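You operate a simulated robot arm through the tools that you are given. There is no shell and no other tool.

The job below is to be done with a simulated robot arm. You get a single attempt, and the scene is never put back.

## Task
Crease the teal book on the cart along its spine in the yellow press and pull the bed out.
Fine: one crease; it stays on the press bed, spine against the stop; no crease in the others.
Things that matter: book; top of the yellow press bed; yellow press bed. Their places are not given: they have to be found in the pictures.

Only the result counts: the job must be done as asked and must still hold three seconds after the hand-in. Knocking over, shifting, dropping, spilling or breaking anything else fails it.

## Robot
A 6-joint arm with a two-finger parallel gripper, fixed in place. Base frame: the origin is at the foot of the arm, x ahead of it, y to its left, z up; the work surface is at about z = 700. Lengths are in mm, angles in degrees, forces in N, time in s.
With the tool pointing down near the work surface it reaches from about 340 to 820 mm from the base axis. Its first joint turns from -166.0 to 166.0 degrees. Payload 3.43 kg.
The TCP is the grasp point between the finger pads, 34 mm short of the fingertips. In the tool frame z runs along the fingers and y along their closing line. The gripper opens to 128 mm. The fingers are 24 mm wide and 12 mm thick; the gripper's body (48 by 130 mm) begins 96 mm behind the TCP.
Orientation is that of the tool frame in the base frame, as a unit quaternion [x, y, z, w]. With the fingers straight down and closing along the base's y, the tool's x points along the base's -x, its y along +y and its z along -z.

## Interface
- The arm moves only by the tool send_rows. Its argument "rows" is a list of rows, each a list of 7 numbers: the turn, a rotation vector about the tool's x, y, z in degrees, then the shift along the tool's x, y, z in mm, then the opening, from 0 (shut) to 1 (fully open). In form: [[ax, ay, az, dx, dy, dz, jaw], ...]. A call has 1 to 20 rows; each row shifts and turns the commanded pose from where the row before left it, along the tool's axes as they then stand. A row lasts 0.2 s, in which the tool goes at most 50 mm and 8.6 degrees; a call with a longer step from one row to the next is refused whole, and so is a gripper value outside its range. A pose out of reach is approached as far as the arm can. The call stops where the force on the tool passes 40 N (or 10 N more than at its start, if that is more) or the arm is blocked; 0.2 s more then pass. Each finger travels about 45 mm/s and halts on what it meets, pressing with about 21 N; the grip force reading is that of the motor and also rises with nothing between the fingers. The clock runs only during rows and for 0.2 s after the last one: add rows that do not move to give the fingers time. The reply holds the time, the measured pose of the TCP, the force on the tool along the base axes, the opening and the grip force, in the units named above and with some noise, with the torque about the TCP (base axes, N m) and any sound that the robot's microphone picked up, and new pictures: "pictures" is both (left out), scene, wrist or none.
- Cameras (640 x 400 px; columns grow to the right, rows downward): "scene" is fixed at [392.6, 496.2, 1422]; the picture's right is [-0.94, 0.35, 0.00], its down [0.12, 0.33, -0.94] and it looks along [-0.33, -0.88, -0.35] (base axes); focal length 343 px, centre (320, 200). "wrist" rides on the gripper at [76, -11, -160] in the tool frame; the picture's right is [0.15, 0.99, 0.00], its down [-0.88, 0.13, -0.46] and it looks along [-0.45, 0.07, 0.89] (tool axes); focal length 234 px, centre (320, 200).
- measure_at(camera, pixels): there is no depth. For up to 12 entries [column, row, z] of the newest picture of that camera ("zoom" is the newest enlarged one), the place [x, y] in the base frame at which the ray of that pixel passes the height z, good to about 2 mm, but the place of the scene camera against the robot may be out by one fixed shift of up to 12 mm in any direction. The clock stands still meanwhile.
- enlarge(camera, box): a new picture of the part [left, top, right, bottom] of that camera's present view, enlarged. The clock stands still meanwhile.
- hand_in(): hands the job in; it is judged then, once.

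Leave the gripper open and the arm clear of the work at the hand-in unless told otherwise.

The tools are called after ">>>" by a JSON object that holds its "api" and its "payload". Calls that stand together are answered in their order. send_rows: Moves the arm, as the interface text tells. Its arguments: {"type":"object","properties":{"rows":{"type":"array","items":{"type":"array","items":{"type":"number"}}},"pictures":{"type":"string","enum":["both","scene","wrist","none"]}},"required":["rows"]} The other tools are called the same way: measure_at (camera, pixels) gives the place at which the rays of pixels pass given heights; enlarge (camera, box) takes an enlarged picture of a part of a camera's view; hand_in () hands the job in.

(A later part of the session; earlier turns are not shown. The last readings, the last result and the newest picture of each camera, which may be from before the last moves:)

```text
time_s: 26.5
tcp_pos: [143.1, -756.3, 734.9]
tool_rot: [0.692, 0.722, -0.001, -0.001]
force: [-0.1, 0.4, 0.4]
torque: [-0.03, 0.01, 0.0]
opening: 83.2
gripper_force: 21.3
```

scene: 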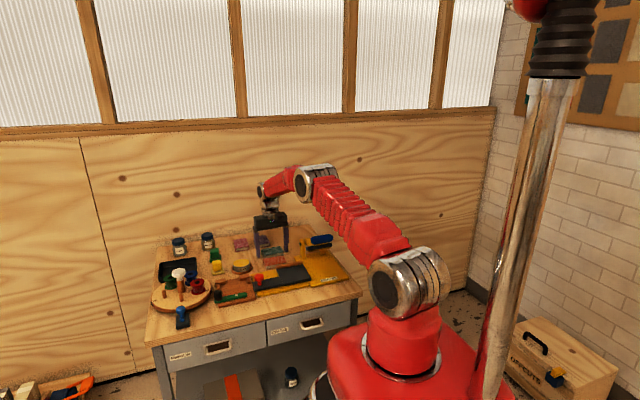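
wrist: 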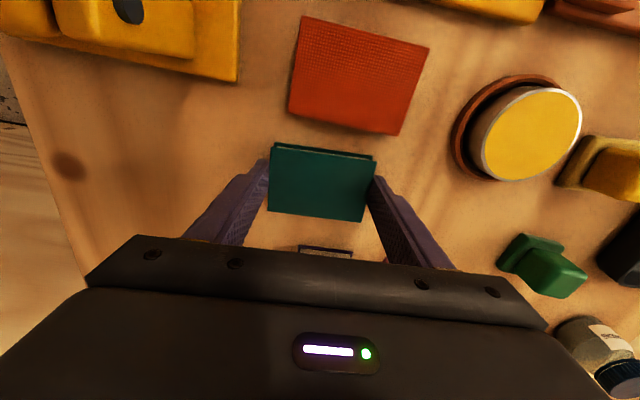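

>>> {"api": "enlarge", "payload": {"camera": "wrist", "box": [220, 120, 420, 260]}}

>>> {"api": "enlarge", "payload": {"camera": "scene", "box": [240, 205, 310, 275]}}

>>> {"api": "measure_at", "payload": {"camera": "wrist", "pixels": [[265, 160, 703], [375, 177, 703], [320, 180, 718], [272, 143, 718], [375, 156, 718], [362, 222, 718], [268, 210, 718]]}}

```text
2.86 times, centred on (320, 190) of wrist
```

zoom: 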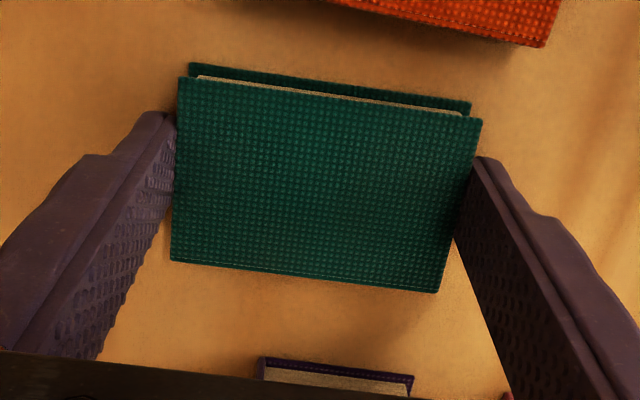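

```text
5.71 times, centred on (275, 240) of scene
```

zoom: 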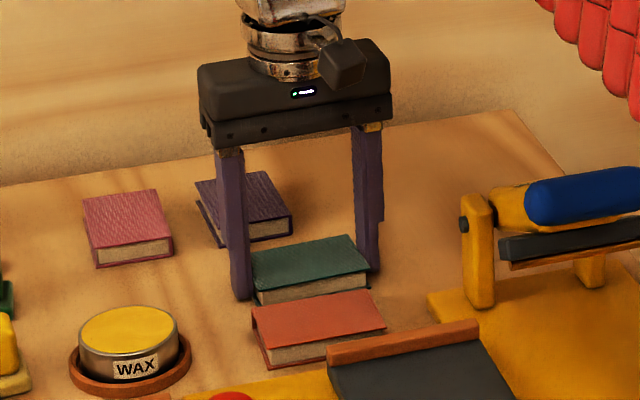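

```text
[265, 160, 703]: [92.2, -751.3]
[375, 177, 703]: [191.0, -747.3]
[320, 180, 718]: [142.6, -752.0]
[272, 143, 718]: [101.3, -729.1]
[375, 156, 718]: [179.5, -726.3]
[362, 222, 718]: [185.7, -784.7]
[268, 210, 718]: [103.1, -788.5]
```

Grip looks good; lift slowly a few mm and check opening.

>>> {"api": "send_rows", "payload": {"rows": [[0, 0, 0, 0, 0, -1, 0], [0, 0, 0, 0, 0, -2, 0], [0, 0, 0, 0, 0, -2, 0], [0, 0, 0, 0, 0, -3, 0]]}}

```text
time_s: 27.5
tcp_pos: [141.5, -756.8, 743.1]
tool_rot: [0.691, 0.723, -0.001, -0.002]
force: [0.3, -0.7, -0.2]
torque: [-0.04, 0.0, -0.01]
opening: 83.4
gripper_force: 21.0
```

scene: 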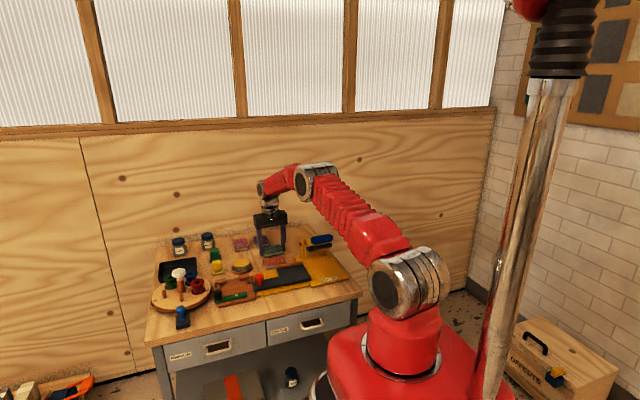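
wrist: 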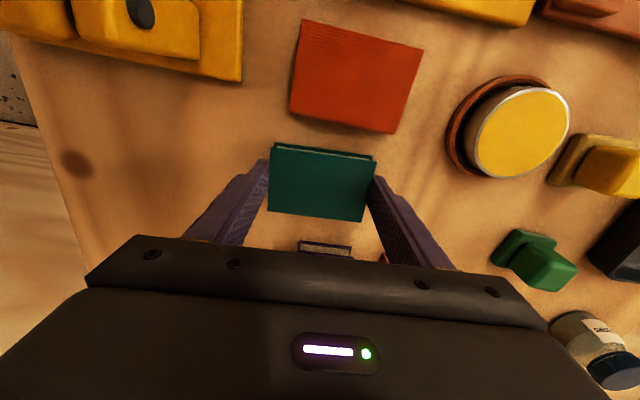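

The book rises with the gripper. Continue lifting gently.

>>> {"api": "send_rows", "payload": {"rows": [[0, 0, 0, 0, 0, -5, 0], [0, 0, 0, 0, 0, -6, 0], [0, 0, 0, 0, 0, -6, 0], [0, 0, 0, 0, 0, -6, 0], [0, 0, 0, 0, 0, -6, 0], [0, 0, 0, 0, 0, -6, 0], [0, 0, 0, 0, 0, -6, 0], [0, 0, 0, 0, 0, -6, 0], [0, 0, 1.5, 0, 0, -3, 0], [0, 0, 1, 0, 0, 0, 0]]}}

```text
time_s: 29.7
tcp_pos: [141.9, -756.8, 794.5]
tool_rot: [0.707, 0.707, -0.001, -0.002]
force: [0.3, 0.1, -0.4]
torque: [-0.01, 0.0, -0.01]
opening: 83.2
gripper_force: 20.7
```

scene: 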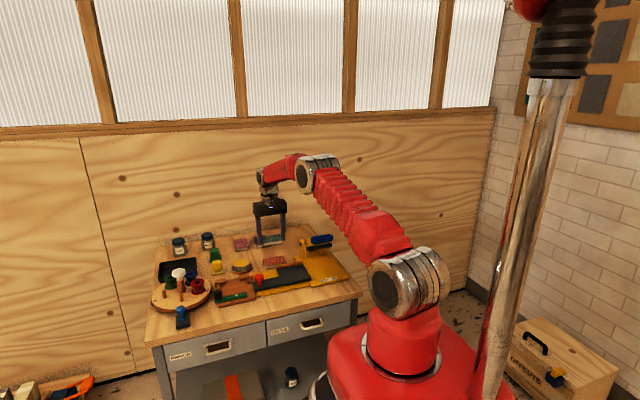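
wrist: 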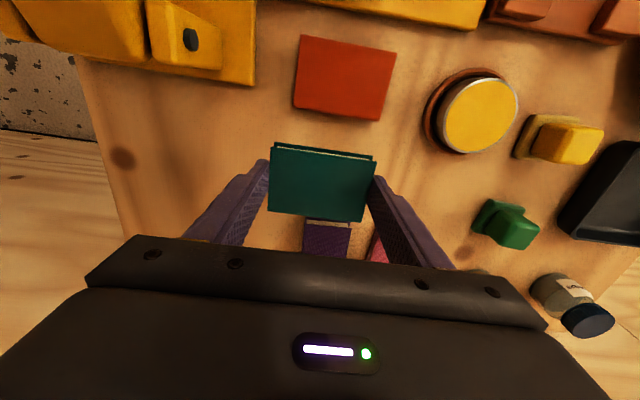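

Book held firmly. I'll carry it at this height over the bed to (107,-567), gently.

>>> {"api": "send_rows", "payload": {"rows": [[0, 0, 0, 5, -1, 0, 0], [0, 0, 0, 10, -2, 0, 0], [0, 0, 0, 12, -2, 0, 0], [0, 0, 0, 12, -2, 0, 0], [0, 0, 0, 12, -2, 0, 0], [0, 0, 0, 12, -2, 0, 0], [0, 0, 0, 12, -2, 0, 0], [0, 0, 0, 12, -2, 0, 0], [0, 0, 0, 12, -2, 0, 0], [0, 0, 0, 12, -3, 0, 0], [0, 0, 0, 12, -3, 0, 0], [0, 0, 0, 12, -3, 0, 0], [0, 0, 0, 12, -3, 0, 0], [0, 0, 0, 12, -2, 0, 0], [0, 0, 0, 12, -2, 0, 0], [0, 0, 0, 12, -1, 0, 0], [0, 0, 0, 10, -1, 0, 0], [0, 0, 0, 6, 0, 0, 0], [0, 0, 0, 0, 0, 0, 0]]}}

```text
time_s: 33.7
tcp_pos: [107.4, -558.3, 792.2]
tool_rot: [0.707, 0.707, 0.0, -0.002]
force: [-1.3, 0.3, -1.5]
torque: [0.0, -0.01, -0.01]
opening: 83.3
gripper_force: 20.6
```

scene: 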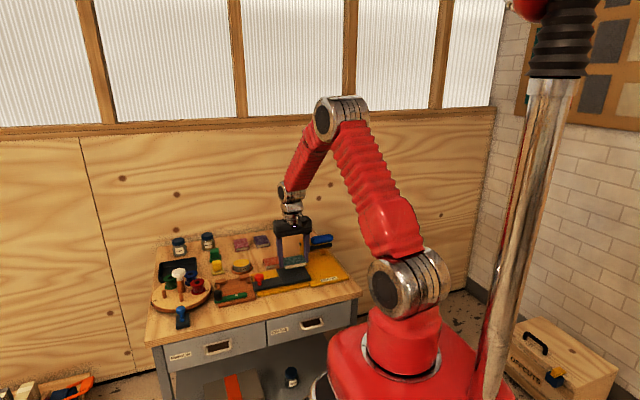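
wrist: 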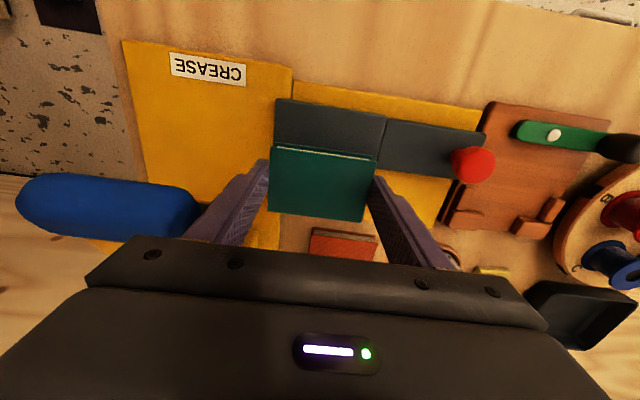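

Book is over the bed with spine ~15 mm in front of the stop. Lower 20 mm and check heights.

>>> {"api": "send_rows", "payload": {"rows": [[0, 0, 0, -4, 0, 5, 0], [0, 0, 0, -4, 0, 7, 0], [0, 0, 0, 0, 0, 6, 0], [0, 0, 0, 0, 0, 2, 0], [0, 0, 0, 0, 0, 0, 0]]}}

>>> {"api": "enlarge", "payload": {"camera": "scene", "box": [260, 210, 350, 300]}}

>>> {"api": "enlarge", "payload": {"camera": "wrist", "box": [200, 70, 460, 260]}}

```text
time_s: 34.9
tcp_pos: [106.2, -565.0, 773.5]
tool_rot: [0.707, 0.707, -0.001, -0.001]
force: [-0.5, 0.7, -0.3]
torque: [-0.01, 0.03, -0.03]
opening: 83.3
gripper_force: 20.6
```

scene: 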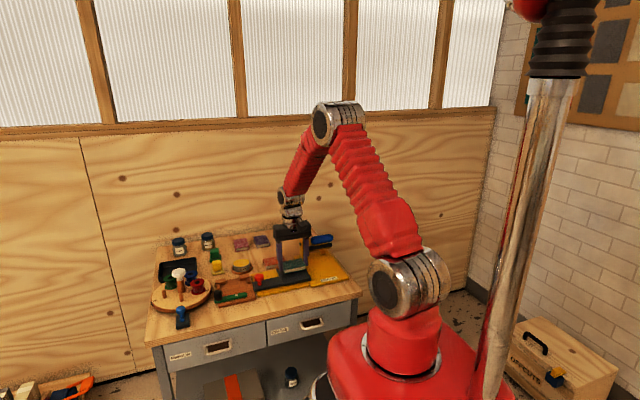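
wrist: 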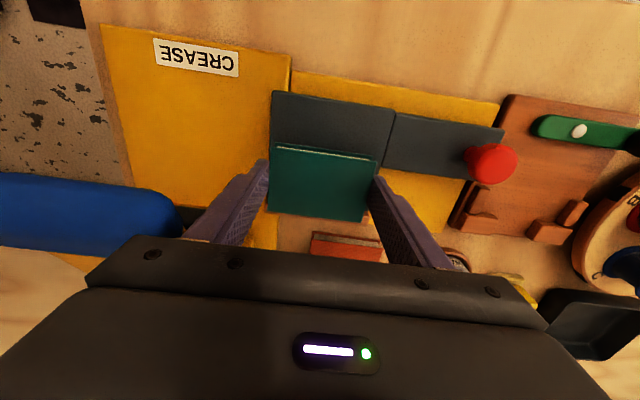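

```text
4.44 times, centred on (305, 255) of scene
```

zoom: 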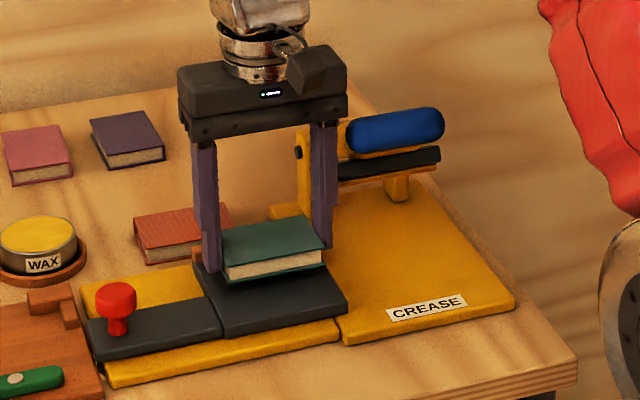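

```text
2.11 times, centred on (330, 165) of wrist
```

zoom: 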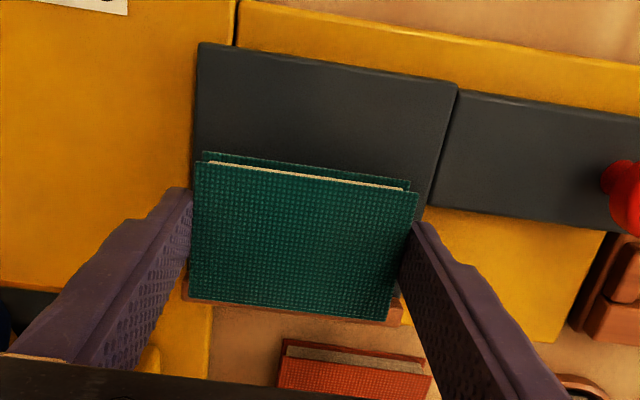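

Alignment looks good. Lower in small steps.

>>> {"api": "send_rows", "payload": {"rows": [[0, 0, 0, 0, 0, 3, 0], [0, 0, 0, 0, 0, 3, 0], [0, 0, 0, 0, 0, 2, 0], [0, 0, 0, 0, 0, 0, 0]], "pictures": "none"}}

>>> {"api": "enlarge", "payload": {"camera": "scene", "box": [275, 240, 325, 290]}}

```text
time_s: 35.9
tcp_pos: [107.4, -566.1, 765.6]
tool_rot: [0.707, 0.707, -0.001, -0.001]
force: [0.2, -0.9, -0.6]
torque: [0.02, 0.02, -0.02]
opening: 83.2
gripper_force: 20.9
```

```text
8.00 times, centred on (300, 265) of scene
```

zoom: 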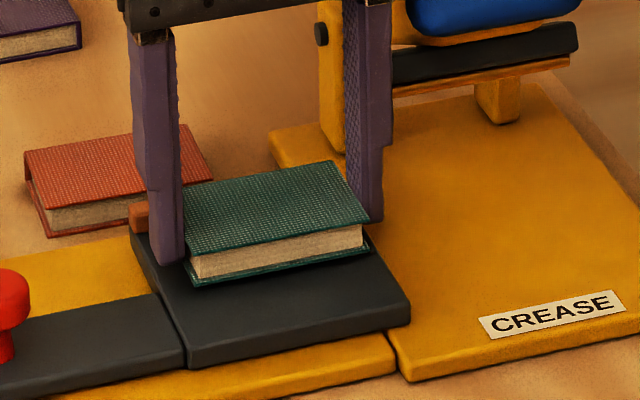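

>>> {"api": "send_rows", "payload": {"rows": [[0, 0, 0, 0, 0, 2, 0], [0, 0, 0, 0, 0, 2, 0], [0, 0, 0, 0, 0, 0, 0]], "pictures": "none"}}

>>> {"api": "enlarge", "payload": {"camera": "scene", "box": [275, 240, 325, 290]}}

```text
time_s: 36.7
tcp_pos: [106.6, -566.3, 760.7]
tool_rot: [0.708, 0.706, -0.001, -0.001]
force: [-0.5, -0.4, 0.2]
torque: [0.01, -0.01, -0.02]
opening: 83.0
gripper_force: 20.7
```

```text
8.00 times, centred on (300, 265) of scene
```

zoom: 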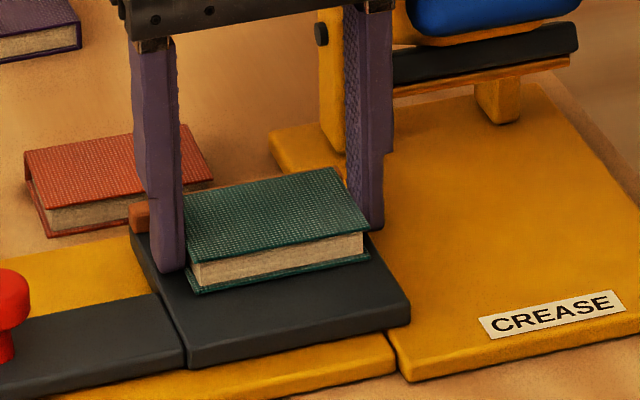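

>>> {"api": "send_rows", "payload": {"rows": [[0, 0, 0, 0, 0, 1, 0], [0, 0, 0, 0, 0, 1, 0], [0, 0, 0, 0, 0, 0, 0]], "pictures": "none"}}

>>> {"api": "enlarge", "payload": {"camera": "scene", "box": [275, 240, 325, 290]}}

```text
time_s: 37.5
tcp_pos: [106.1, -565.4, 760.8]
tool_rot: [0.707, 0.707, -0.001, -0.001]
force: [0.1, 3.8, 10.2]
torque: [0.19, -0.19, 0.04]
opening: 83.2
gripper_force: 20.7
```

```text
8.00 times, centred on (300, 265) of scene
```

zoom: 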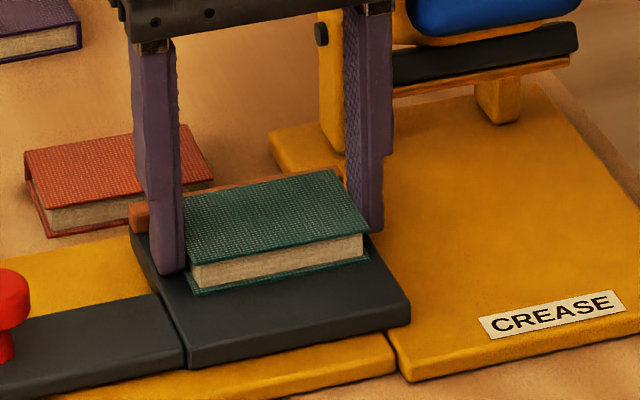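

Contact (10 N). I'll ease up 1 mm and look from the wrist.

>>> {"api": "send_rows", "payload": {"rows": [[0, 0, 0, 0, 0, -1.5, 0], [0, 0, 0, 0, 0, 0, 0]], "pictures": "wrist"}}

>>> {"api": "enlarge", "payload": {"camera": "wrist", "box": [230, 80, 430, 260]}}

```text
time_s: 38.1
tcp_pos: [105.2, -565.7, 760.6]
tool_rot: [0.708, 0.707, -0.001, -0.002]
force: [0.1, 0.5, -0.9]
torque: [0.03, -0.02, -0.02]
opening: 83.3
gripper_force: 20.8
```

wrist: 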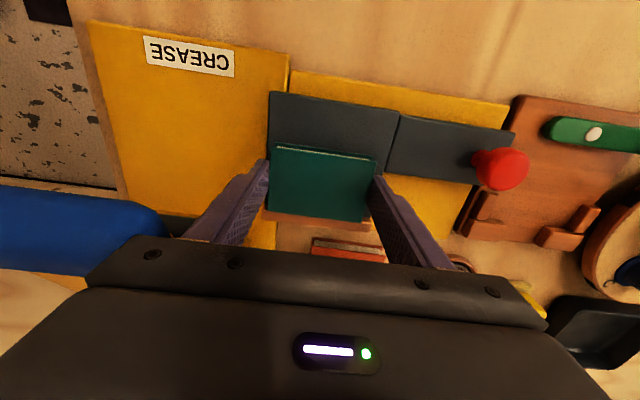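

```text
2.22 times, centred on (330, 170) of wrist
```

zoom: 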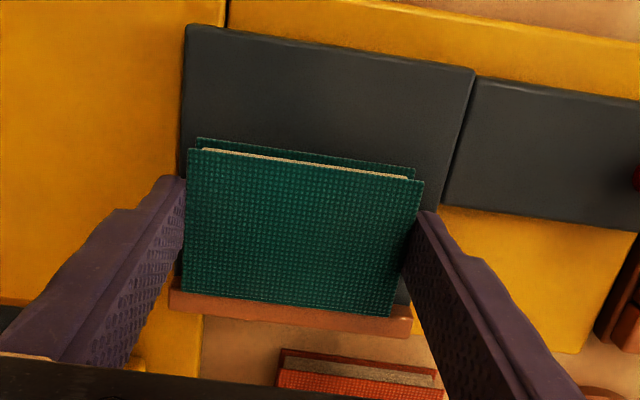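

The spine is a few mm short of the stop (orange bar). Slide toward -y in 1 mm steps, watching force.

>>> {"api": "send_rows", "payload": {"rows": [[0, 0, 0, -1, 0, 0, 0], [0, 0, 0, -1, 0, 0, 0], [0, 0, 0, -1, 0, 0, 0], [0, 0, 0, -1, 0, 0, 0], [0, 0, 0, 0, 0, 0, 0]], "pictures": "none"}}

>>> {"api": "enlarge", "payload": {"camera": "wrist", "box": [230, 80, 430, 260]}}

```text
time_s: 39.3
tcp_pos: [107.1, -567.4, 761.6]
tool_rot: [0.707, 0.707, 0.0, -0.003]
force: [-2.0, 13.5, 3.6]
torque: [0.28, 0.11, -0.23]
opening: 83.0
gripper_force: 20.8
```

```text
2.22 times, centred on (330, 170) of wrist
```

zoom: 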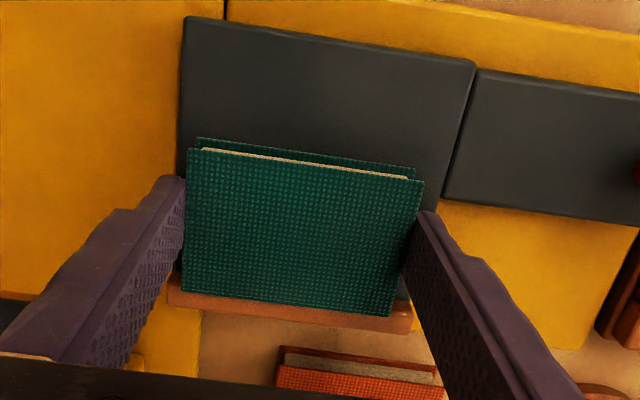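

Contact with the stop at 13.5 N. Lower 1 mm to seat and release slowly.

>>> {"api": "send_rows", "payload": {"rows": [[0, 0, 0, 0.5, 0, 1.2, 0], [0, 0, 0, 0, 0, 0, 0], [0, 0, 0, 0, 0, 0, 0.72], [0, 0, 0, 0, 0, 0, 0.76], [0, 0, 0, 0, 0, 0, 0.8]]}}

>>> {"api": "enlarge", "payload": {"camera": "wrist", "box": [230, 80, 430, 260]}}

>>> {"api": "enlarge", "payload": {"camera": "scene", "box": [275, 240, 325, 290]}}

```text
time_s: 40.5
tcp_pos: [107.8, -569.3, 759.9]
tool_rot: [0.706, 0.708, -0.001, 0.0]
force: [16.5, -7.6, -0.8]
torque: [0.27, 0.51, 0.63]
opening: 93.8
gripper_force: 0.1
```

scene: 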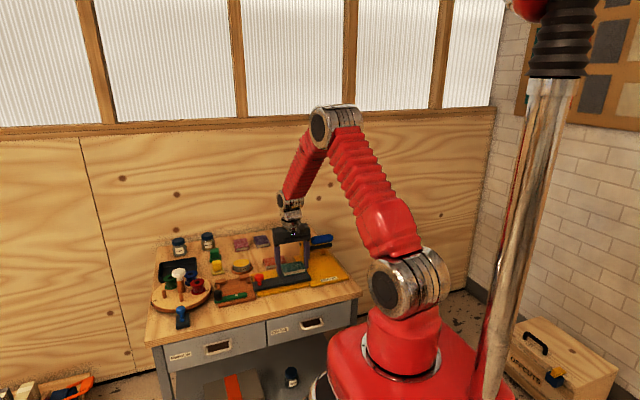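
wrist: 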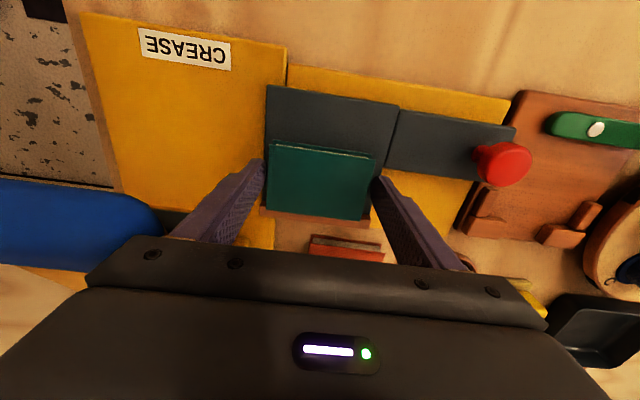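

```text
2.22 times, centred on (330, 170) of wrist
```

zoom: 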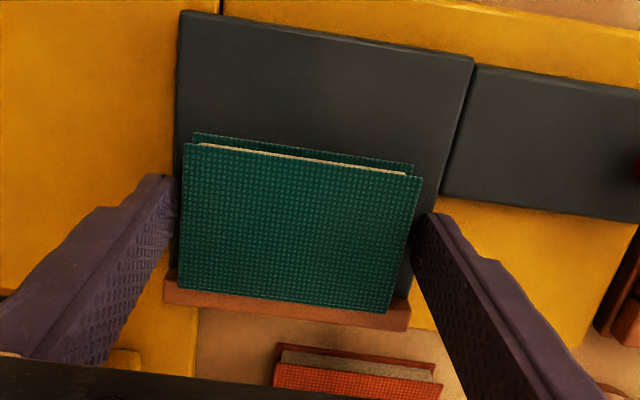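

```text
8.00 times, centred on (300, 265) of scene
```

zoom: 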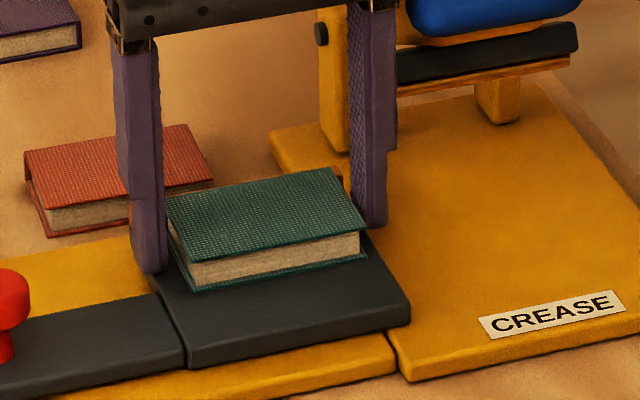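

Some sideways force remains; I'll raise 4 mm and read again.

>>> {"api": "send_rows", "payload": {"rows": [[0, 0, 0, 0, 0, -2, 0.8], [0, 0, 0, 0, 0, -3, 0.8], [0, 0, 0, 0, 0, 0, 0.8]]}}

>>> {"api": "enlarge", "payload": {"camera": "wrist", "box": [230, 80, 430, 260]}}

```text
time_s: 41.3
tcp_pos: [108.3, -566.8, 764.6]
tool_rot: [0.707, 0.708, 0.0, -0.003]
force: [16.7, 4.7, -9.4]
torque: [-0.02, -0.06, -0.07]
opening: 92.7
gripper_force: 0.1
```

scene: 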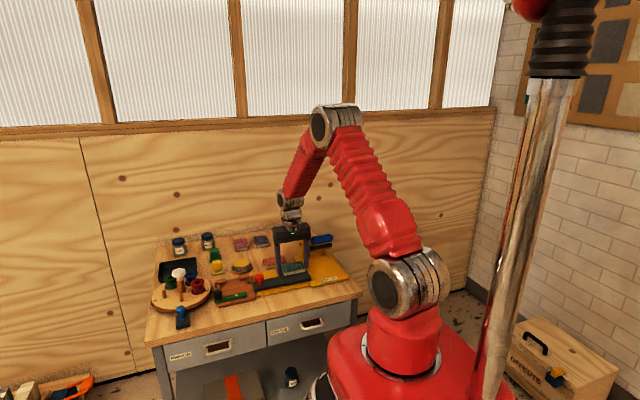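
wrist: 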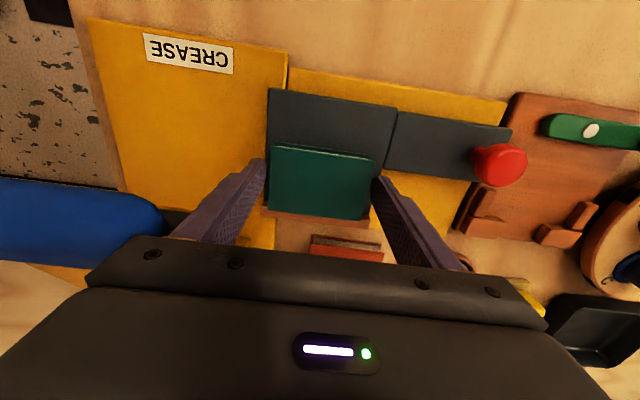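

```text
2.22 times, centred on (330, 170) of wrist
```

zoom: 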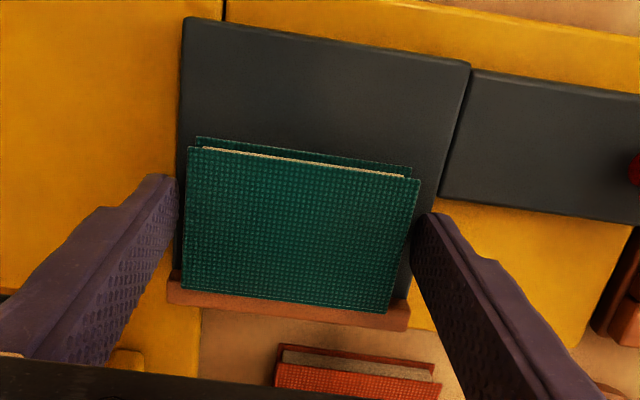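

The -x finger seems to be pressing on the press bar's end (force +16 N in x, opening blocked at 93). I'll narrow to ~88 mm, then rise straight up.

>>> {"api": "send_rows", "payload": {"rows": [[0, 0, 0, 0, 0, 0, 0.69], [0, 0, 0, 0, 0, 0, 0.69], [0, 0, 0, 0, 0, 0, 0.69]], "pictures": "none"}}

>>> {"api": "enlarge", "payload": {"camera": "scene", "box": [270, 210, 350, 290]}}

>>> {"api": "enlarge", "payload": {"camera": "wrist", "box": [140, 80, 420, 260]}}

```text
time_s: 42.1
tcp_pos: [107.3, -569.1, 764.9]
tool_rot: [0.707, 0.707, -0.001, -0.001]
force: [-0.1, 0.7, -0.8]
torque: [-0.01, -0.01, 0.0]
opening: 88.2
gripper_force: 0.0
```

```text
5.00 times, centred on (310, 250) of scene
```

zoom: 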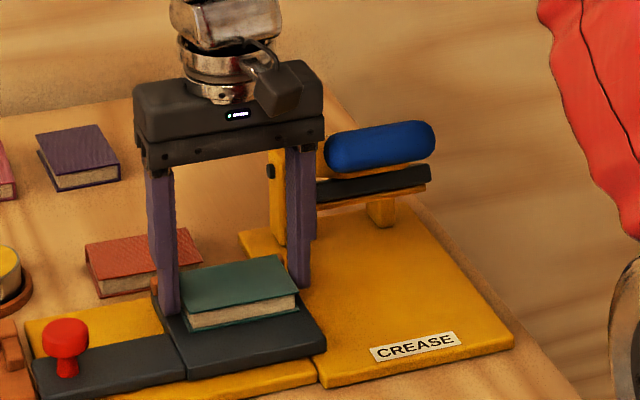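

```text
2.22 times, centred on (280, 170) of wrist
```

zoom: 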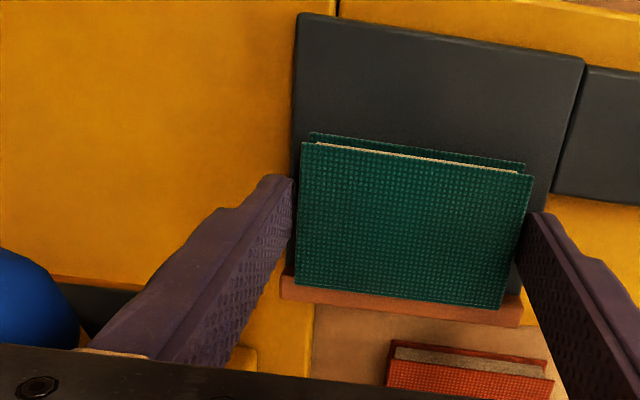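

Forces are zero now and the book stands free on the bed against the stop. Rise straight up.

>>> {"api": "send_rows", "payload": {"rows": [[0, 0, 0, 0, 0, -5, 0.69], [0, 0, 0, 0, 0, -10, 0.69], [0, 0, 0, 0, 0, -20, 0.69], [0, 0, 0, 0, 0, -30, 0.69], [0, 0, 0, 0, 0, -40, 0.69], [0, 0, 0, 0, 0, -30, 0.69], [0, 0, 0, 20, 0, 0, 0.69], [0, 0, 0, 20, 0, 0, 0.69], [0, 0, 0, 0, 0, 0, 0.69]]}}

>>> {"api": "enlarge", "payload": {"camera": "wrist", "box": [190, 100, 430, 250]}}

>>> {"api": "enlarge", "payload": {"camera": "scene", "box": [260, 225, 350, 295]}}

```text
time_s: 44.1
tcp_pos: [107.8, -529.8, 897.9]
tool_rot: [0.707, 0.708, -0.001, -0.001]
force: [-0.4, -0.6, 0.5]
torque: [0.0, 0.06, -0.03]
opening: 88.2
gripper_force: 0.0
```

scene: 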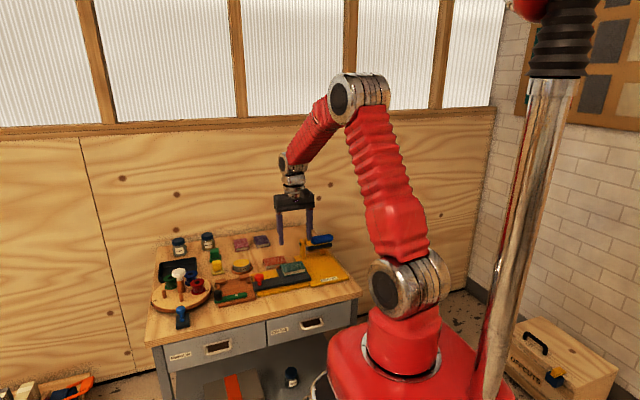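
wrist: 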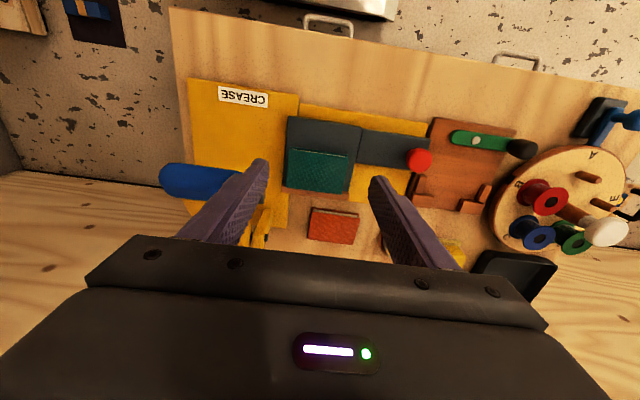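

```text
2.67 times, centred on (310, 175) of wrist
```

zoom: 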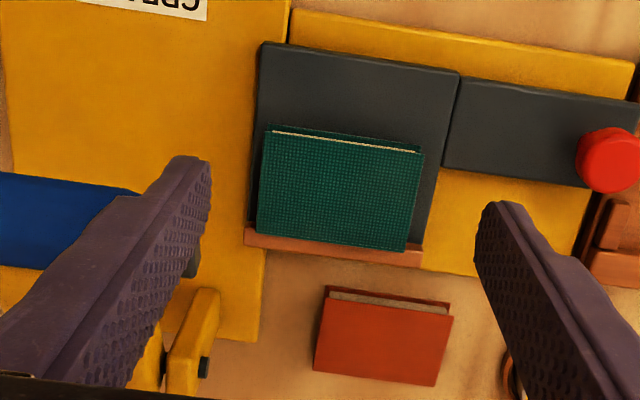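

```text
5.71 times, centred on (305, 260) of scene
```

zoom: 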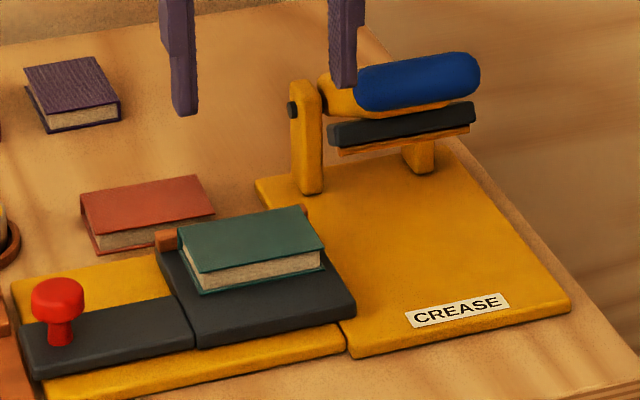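

The book sits against the stop. To be sure it's flush, I'll close the fingers and gently push its fore edge at mid-length toward -y. First move to y≈-503 and descend closed to z≈765.

>>> {"api": "send_rows", "payload": {"rows": [[0, 0, 0, 13, 0, 0, 0], [0, 0, 0, 14, 0, 0, 0], [0, 0, 0, 0, 0, 0, 0], [0, 0, 0, 0, 0, 0, 0], [0, 0, 0, 0, 0, 35, 0], [0, 0, 0, 0, 0, 35, 0], [0, 0, 0, 0, 0, 35, 0], [0, 0, 0, 0, 0, 20, 0], [0, 0, 0, 0, 0, 6, 0], [0, 0, 0, 0, 0, 0, 0]]}}

>>> {"api": "enlarge", "payload": {"camera": "scene", "box": [260, 225, 350, 295]}}

```text
time_s: 46.3
tcp_pos: [106.1, -502.2, 767.4]
tool_rot: [0.707, 0.707, -0.001, -0.001]
force: [-0.1, 0.9, -0.3]
torque: [-0.01, 0.02, 0.02]
opening: 0.0
gripper_force: 21.0
```

scene: 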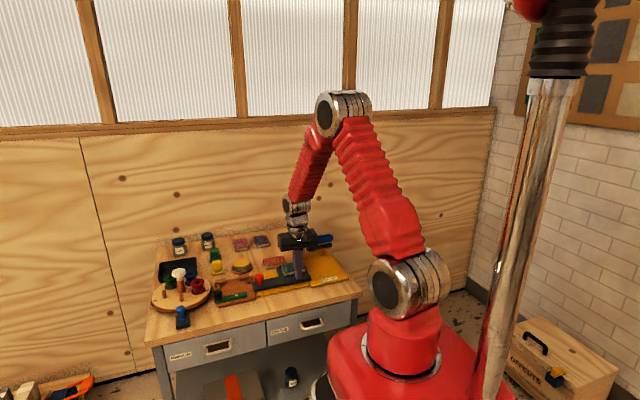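
wrist: 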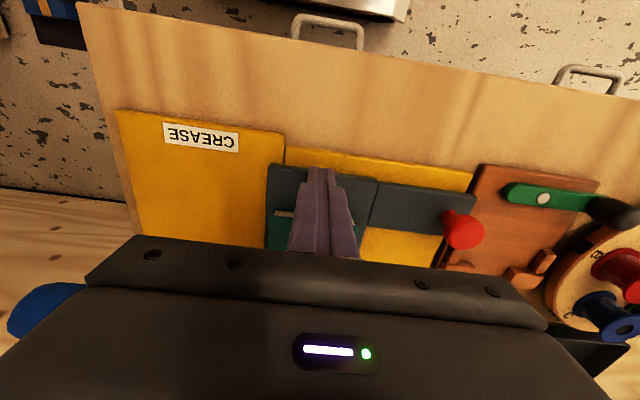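

```text
5.71 times, centred on (305, 260) of scene
```

zoom: 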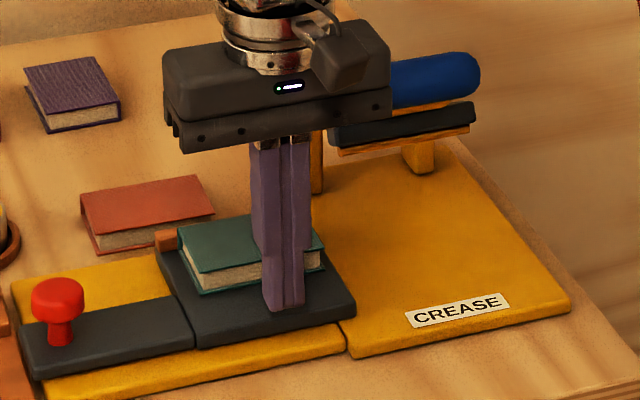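

Now push toward -y: 18 mm, then 1 mm steps.

>>> {"api": "send_rows", "payload": {"rows": [[0, 0, 0, -6, 0, 0, 0], [0, 0, 0, -6, 0, 0, 0], [0, 0, 0, -6, 0, 0, 0], [0, 0, 0, -2, 0, 0, 0], [0, 0, 0, -1.5, 0, 0, 0], [0, 0, 0, 0, 0, 0, 0]], "pictures": "none"}}

>>> {"api": "enlarge", "payload": {"camera": "scene", "box": [275, 240, 325, 290]}}

```text
time_s: 47.7
tcp_pos: [107.0, -524.2, 767.9]
tool_rot: [0.707, 0.707, -0.001, -0.001]
force: [-0.3, 0.2, -0.9]
torque: [-0.01, -0.01, 0.0]
opening: 0.0
gripper_force: 21.0
```

```text
8.00 times, centred on (300, 265) of scene
```

zoom: 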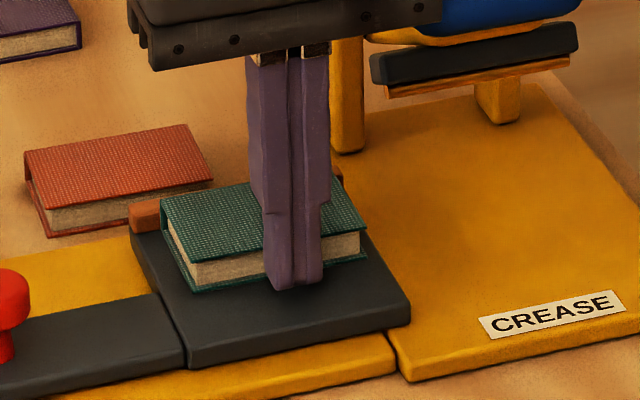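

>>> {"api": "send_rows", "payload": {"rows": [[0, 0, 0, -1, 0, 0, 0], [0, 0, 0, -1, 0, 0, 0], [0, 0, 0, -1, 0, 0, 0], [0, 0, 0, 0, 0, 0, 0]], "pictures": "none"}}

```text
time_s: 48.7
tcp_pos: [108.7, -527.0, 768.2]
tool_rot: [0.708, 0.706, -0.002, -0.001]
force: [-0.1, 0.8, -0.9]
torque: [0.03, -0.02, 0.0]
opening: 0.0
gripper_force: 21.4
```

No contact yet; continue 1 mm steps.

>>> {"api": "send_rows", "payload": {"rows": [[0, 0, 0, -1, 0, 0, 0], [0, 0, 0, -1, 0, 0, 0], [0, 0, 0, 0, 0, 0, 0]], "pictures": "none"}}

>>> {"api": "send_rows", "payload": {"rows": [[0, 0, 0, -1, 0, 0, 0], [0, 0, 0, 0, 0, 0, 0]], "pictures": "none"}}

>>> {"api": "send_rows", "payload": {"rows": [[0, 0, 0, -1, 0, 0, 0], [0, 0, 0, 0, 0, 0, 0]], "pictures": "scene"}}

>>> {"api": "enlarge", "payload": {"camera": "scene", "box": [275, 240, 325, 290]}}

```text
time_s: 49.5
tcp_pos: [107.9, -529.3, 768.2]
tool_rot: [0.707, 0.708, -0.001, -0.002]
force: [0.8, -0.9, 0.5]
torque: [-0.03, -0.02, 0.03]
opening: 0.2
gripper_force: 20.8
```

```text
time_s: 50.1
tcp_pos: [107.6, -529.9, 768.3]
tool_rot: [0.707, 0.707, -0.001, -0.002]
force: [0.7, 1.2, 0.0]
torque: [0.03, -0.04, -0.01]
opening: 0.0
gripper_force: 20.6
```

```text
time_s: 50.7
tcp_pos: [106.7, -530.7, 767.0]
tool_rot: [0.707, 0.707, 0.0, -0.002]
force: [0.8, 9.5, 3.1]
torque: [0.23, -0.1, 0.04]
opening: 0.1
gripper_force: 21.8
```

scene: 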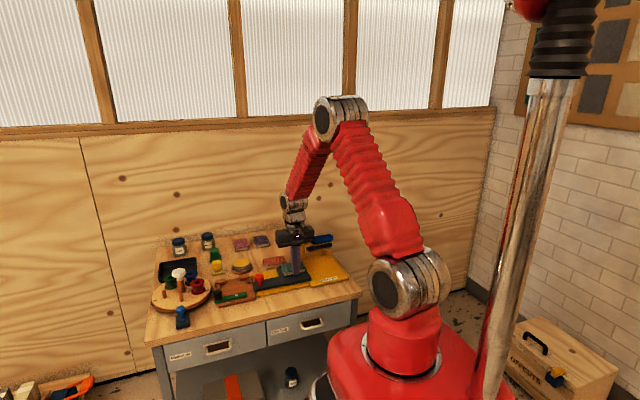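

```text
8.00 times, centred on (300, 265) of scene
```

zoom: 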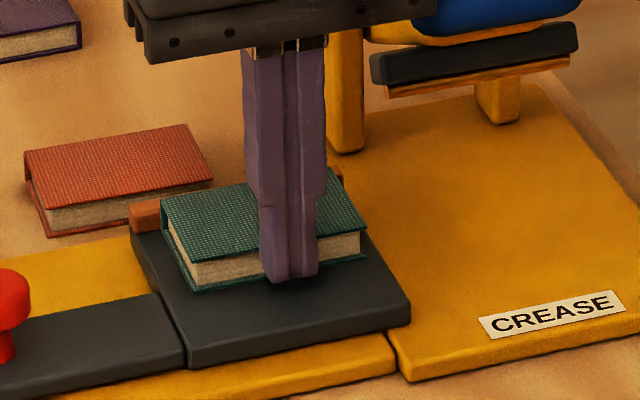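

Contact at 9.5 N: the book is firmly against the stop. Back off, rise, and move over the knob at (241,-530) with the jaw at half.

>>> {"api": "send_rows", "payload": {"rows": [[0, 0, 0, 4, 0, 0, 0], [0, 0, 0, 10, 0, -5, 0], [0, 0, 0, 0, 0, -40, 0.2], [0, 0, 0, 0, 0, -40, 0.5], [0, 0, 0, 0, 34, 0, 0.5], [0, 0, 0, 0, 34, 0, 0.5], [0, 0, 0, -6, 34, 0, 0.5], [0, 0, 0, -6, 30, 0, 0.5], [0, 0, 0, 0, 0, 0, 0.5]]}}

>>> {"api": "enlarge", "payload": {"camera": "wrist", "box": [150, 80, 420, 250]}}

```text
time_s: 52.7
tcp_pos: [238.6, -528.5, 853.3]
tool_rot: [0.707, 0.707, -0.001, 0.0]
force: [-0.2, -1.2, 0.3]
torque: [0.02, 0.0, 0.01]
opening: 64.0
gripper_force: 0.1
```

scene: 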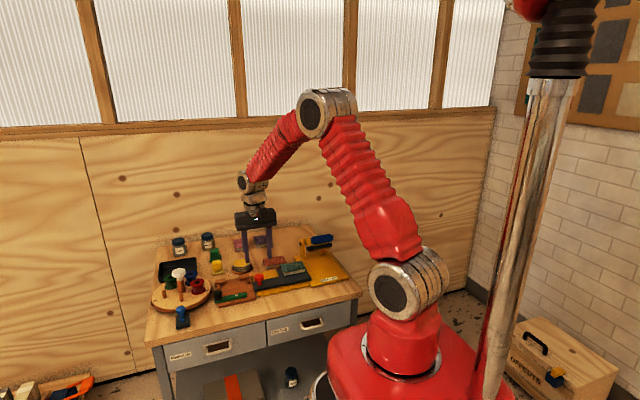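
wrist: 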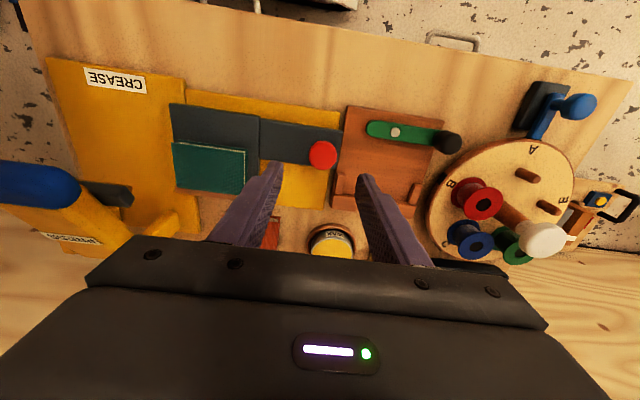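

```text
2.35 times, centred on (285, 165) of wrist
```

zoom: 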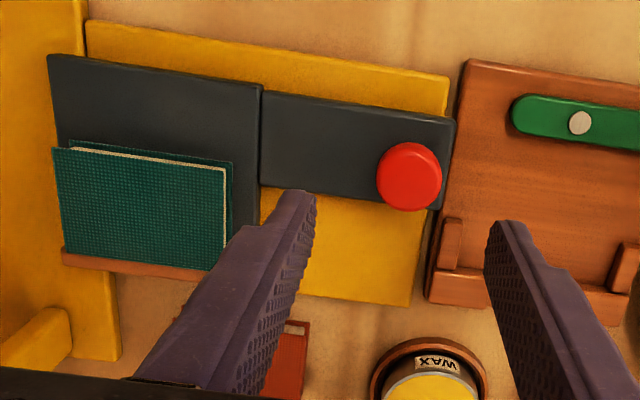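

Knob at (323,155) lies between the fingers. Descend 88 mm around it and close.

>>> {"api": "send_rows", "payload": {"rows": [[0, 0, 0, -1, 2, 25, 0.5], [0, 0, 0, 0, 0, 25, 0.5], [0, 0, 0, 0, 0, 25, 0.5], [0, 0, 0, 0, 0, 13, 0.5], [0, 0, 0, 0, 0, 0, 0.5], [0, 0, 0, 0, 0, 0, 0], [0, 0, 0, 0, 0, 0, 0], [0, 0, 0, 0, 0, 0, 0], [0, 0, 0, 0, 0, 0, 0], [0, 0, 0, 0, 0, 0, 0]]}}

```text
time_s: 54.9
tcp_pos: [241.5, -529.2, 764.5]
tool_rot: [0.707, 0.707, 0.0, -0.002]
force: [-3.5, -1.5, -2.5]
torque: [-0.02, 0.07, 0.01]
opening: 31.2
gripper_force: 45.3
```

scene: 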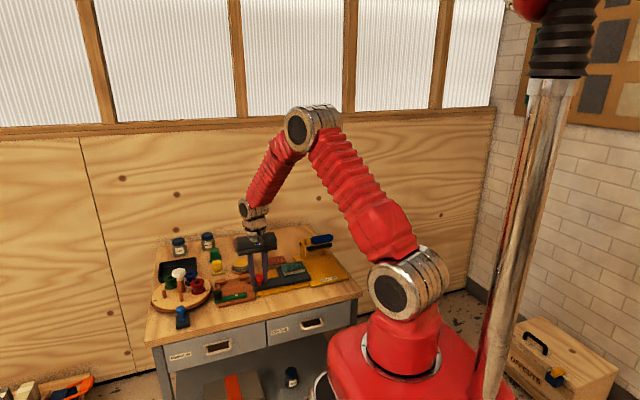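
wrist: 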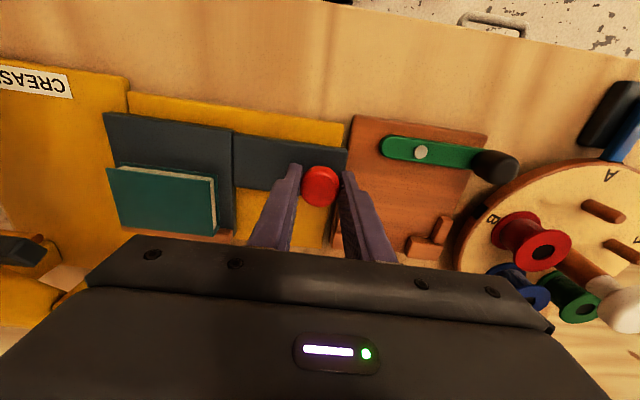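

Knob gripped. Push the bed in (-x) slowly; first 55 mm, then check clearance under the bar.

>>> {"api": "send_rows", "payload": {"rows": [[0, 0, 0, 0, -2, 0, 0], [0, 0, 0, 0, -4, 0, 0], [0, 0, 0, 0, -5, 0, 0], [0, 0, 0, 0, -5, 0, 0], [0, 0, 0, 0, -5, 0, 0], [0, 0, 0, 0, -5, 0, 0], [0, 0, 0, 0, -5, 0, 0], [0, 0, 0, 0, -4, 0, 0], [0, 0, 0, 0, -2, 0, 0]]}}

>>> {"api": "enlarge", "payload": {"camera": "scene", "box": [260, 225, 350, 295]}}

```text
time_s: 56.9
tcp_pos: [204.9, -529.5, 763.6]
tool_rot: [0.707, 0.707, 0.0, -0.002]
force: [1.5, -5.1, -27.8]
torque: [0.09, -0.06, -0.11]
opening: 31.3
gripper_force: 45.3
```

scene: 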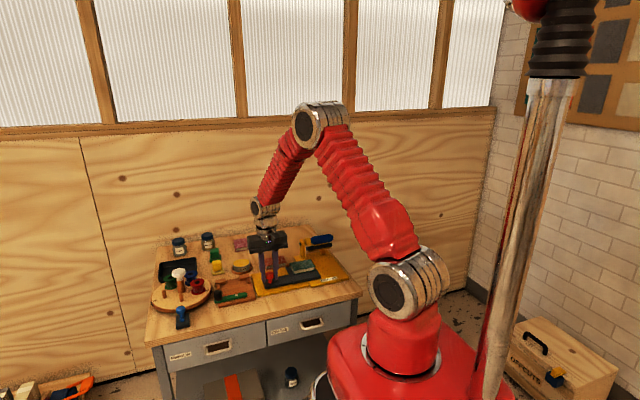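
wrist: 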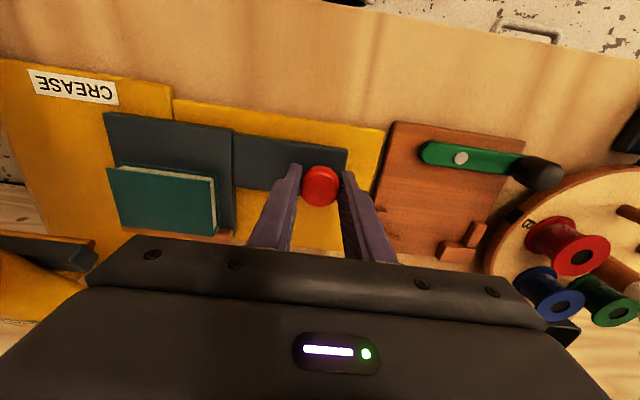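

```text
5.71 times, centred on (305, 260) of scene
```

zoom: 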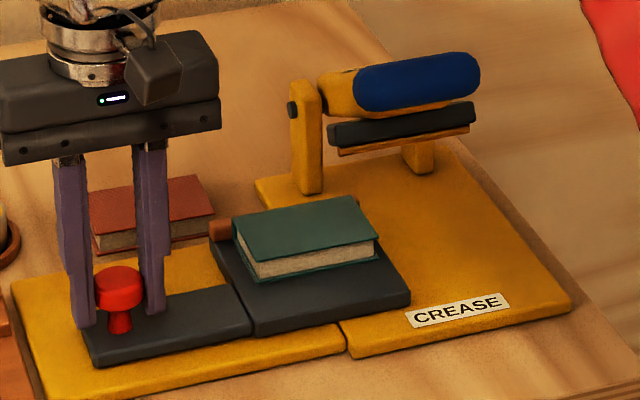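

The downward constraint force is rising (-28 N), so I'll ease the command down 1 mm and continue pushing.

>>> {"api": "send_rows", "payload": {"rows": [[0, 0, 0, 0, 0, 1, 0], [0, 0, 0, 0, 0, 0, 0]], "pictures": "none"}}

```text
time_s: 57.5
tcp_pos: [203.9, -529.2, 764.9]
tool_rot: [0.707, 0.707, 0.0, -0.001]
force: [-0.3, 2.5, -12.0]
torque: [0.3, 0.08, 0.04]
opening: 31.4
gripper_force: 45.2
```

>>> {"api": "send_rows", "payload": {"rows": [[0, 0, 0, 0, -2, 0.5, 0], [0, 0, 0, 0, -4, 0, 0], [0, 0, 0, 0, -5, 0, 0], [0, 0, 0, 0, -5, 0, 0], [0, 0, 0, 0, -5, 0, 0], [0, 0, 0, 0, -5, 0, 0], [0, 0, 0, 0, -4, 0, 0], [0, 0, 0, 0, -2, 0, 0]]}}

>>> {"api": "enlarge", "payload": {"camera": "scene", "box": [260, 225, 350, 295]}}

```text
time_s: 59.3
tcp_pos: [172.7, -530.1, 764.6]
tool_rot: [0.707, 0.707, 0.0, -0.001]
force: [1.9, 14.9, 26.9]
torque: [0.45, -0.07, -0.02]
opening: 31.3
gripper_force: 44.9
```

scene: 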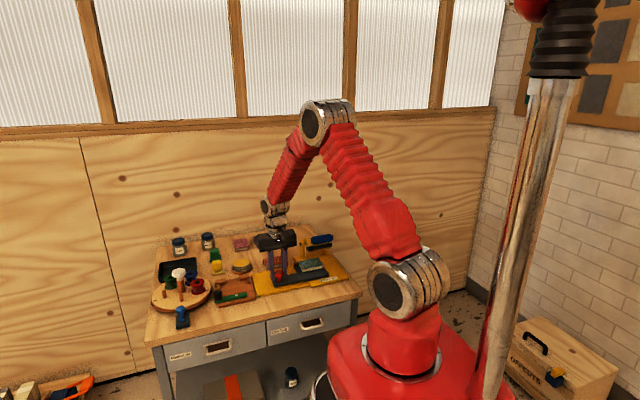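
wrist: 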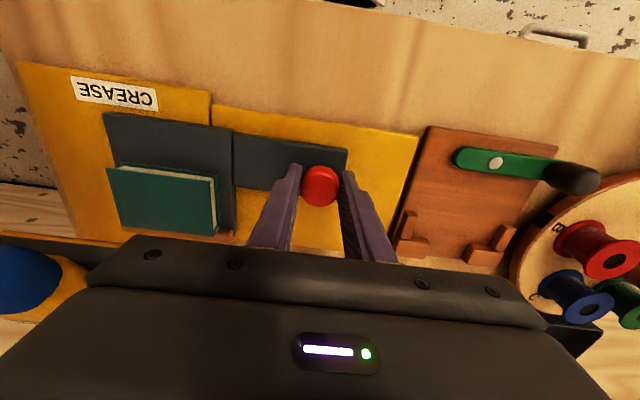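

```text
5.71 times, centred on (305, 260) of scene
```

zoom: 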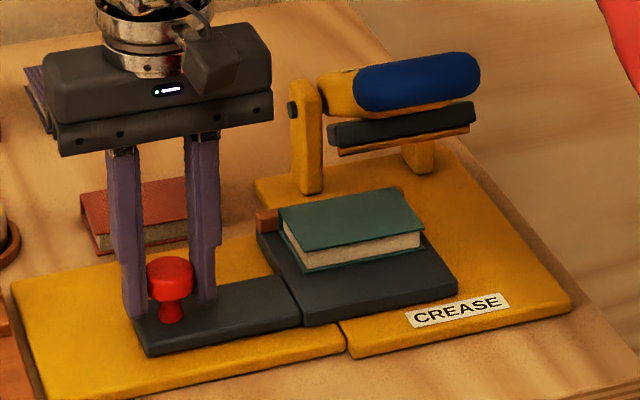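

Holding the knob rigidly builds up side forces. I'll loosen to 38 mm so the fingers merely cage the knob, and push with the +x finger.

>>> {"api": "send_rows", "payload": {"rows": [[0, 0, 0, 0, 0, 0, 0.29], [0, 0, 0, 0, 0, 0, 0.29], [0, 0, 0, 0, 0, 0, 0.29]], "pictures": "none"}}

>>> {"api": "send_rows", "payload": {"rows": [[0, 0, 0, 0, -3, 0, 0.29], [0, 0, 0, 0, -4, 0, 0.29], [0, 0, 0, 0, -5, 0, 0.29], [0, 0, 0, 0, -5, 0, 0.29], [0, 0, 0, 0, -5, 0, 0.29], [0, 0, 0, 0, -3, 0, 0.29], [0, 0, 0, 0, -2, 0, 0.29]]}}

>>> {"api": "enlarge", "payload": {"camera": "scene", "box": [260, 225, 350, 295]}}

```text
time_s: 60.1
tcp_pos: [172.6, -530.0, 762.8]
tool_rot: [0.707, 0.707, -0.001, -0.001]
force: [-0.4, -0.2, -0.2]
torque: [0.0, 0.0, 0.01]
opening: 37.1
gripper_force: 0.1
```

```text
time_s: 61.7
tcp_pos: [144.4, -529.2, 764.1]
tool_rot: [0.707, 0.707, -0.001, -0.002]
force: [2.5, -0.1, 1.7]
torque: [0.02, -0.1, 0.02]
opening: 38.5
gripper_force: 0.7
```

scene: 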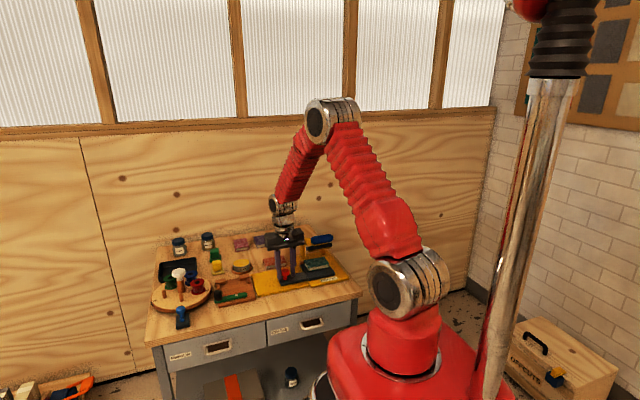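
wrist: 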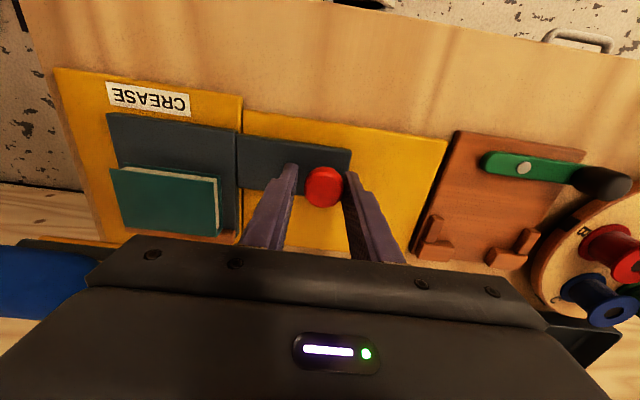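

```text
5.71 times, centred on (305, 260) of scene
```

zoom: 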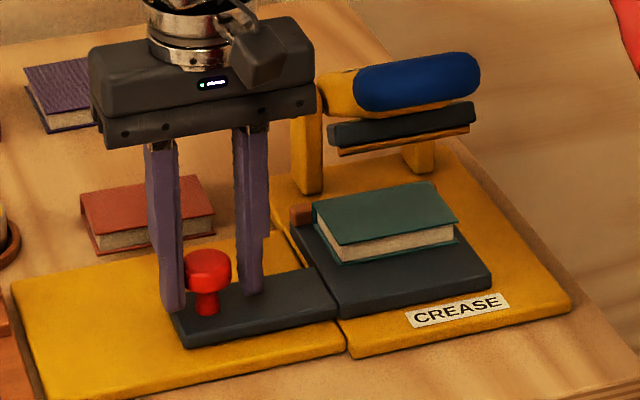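

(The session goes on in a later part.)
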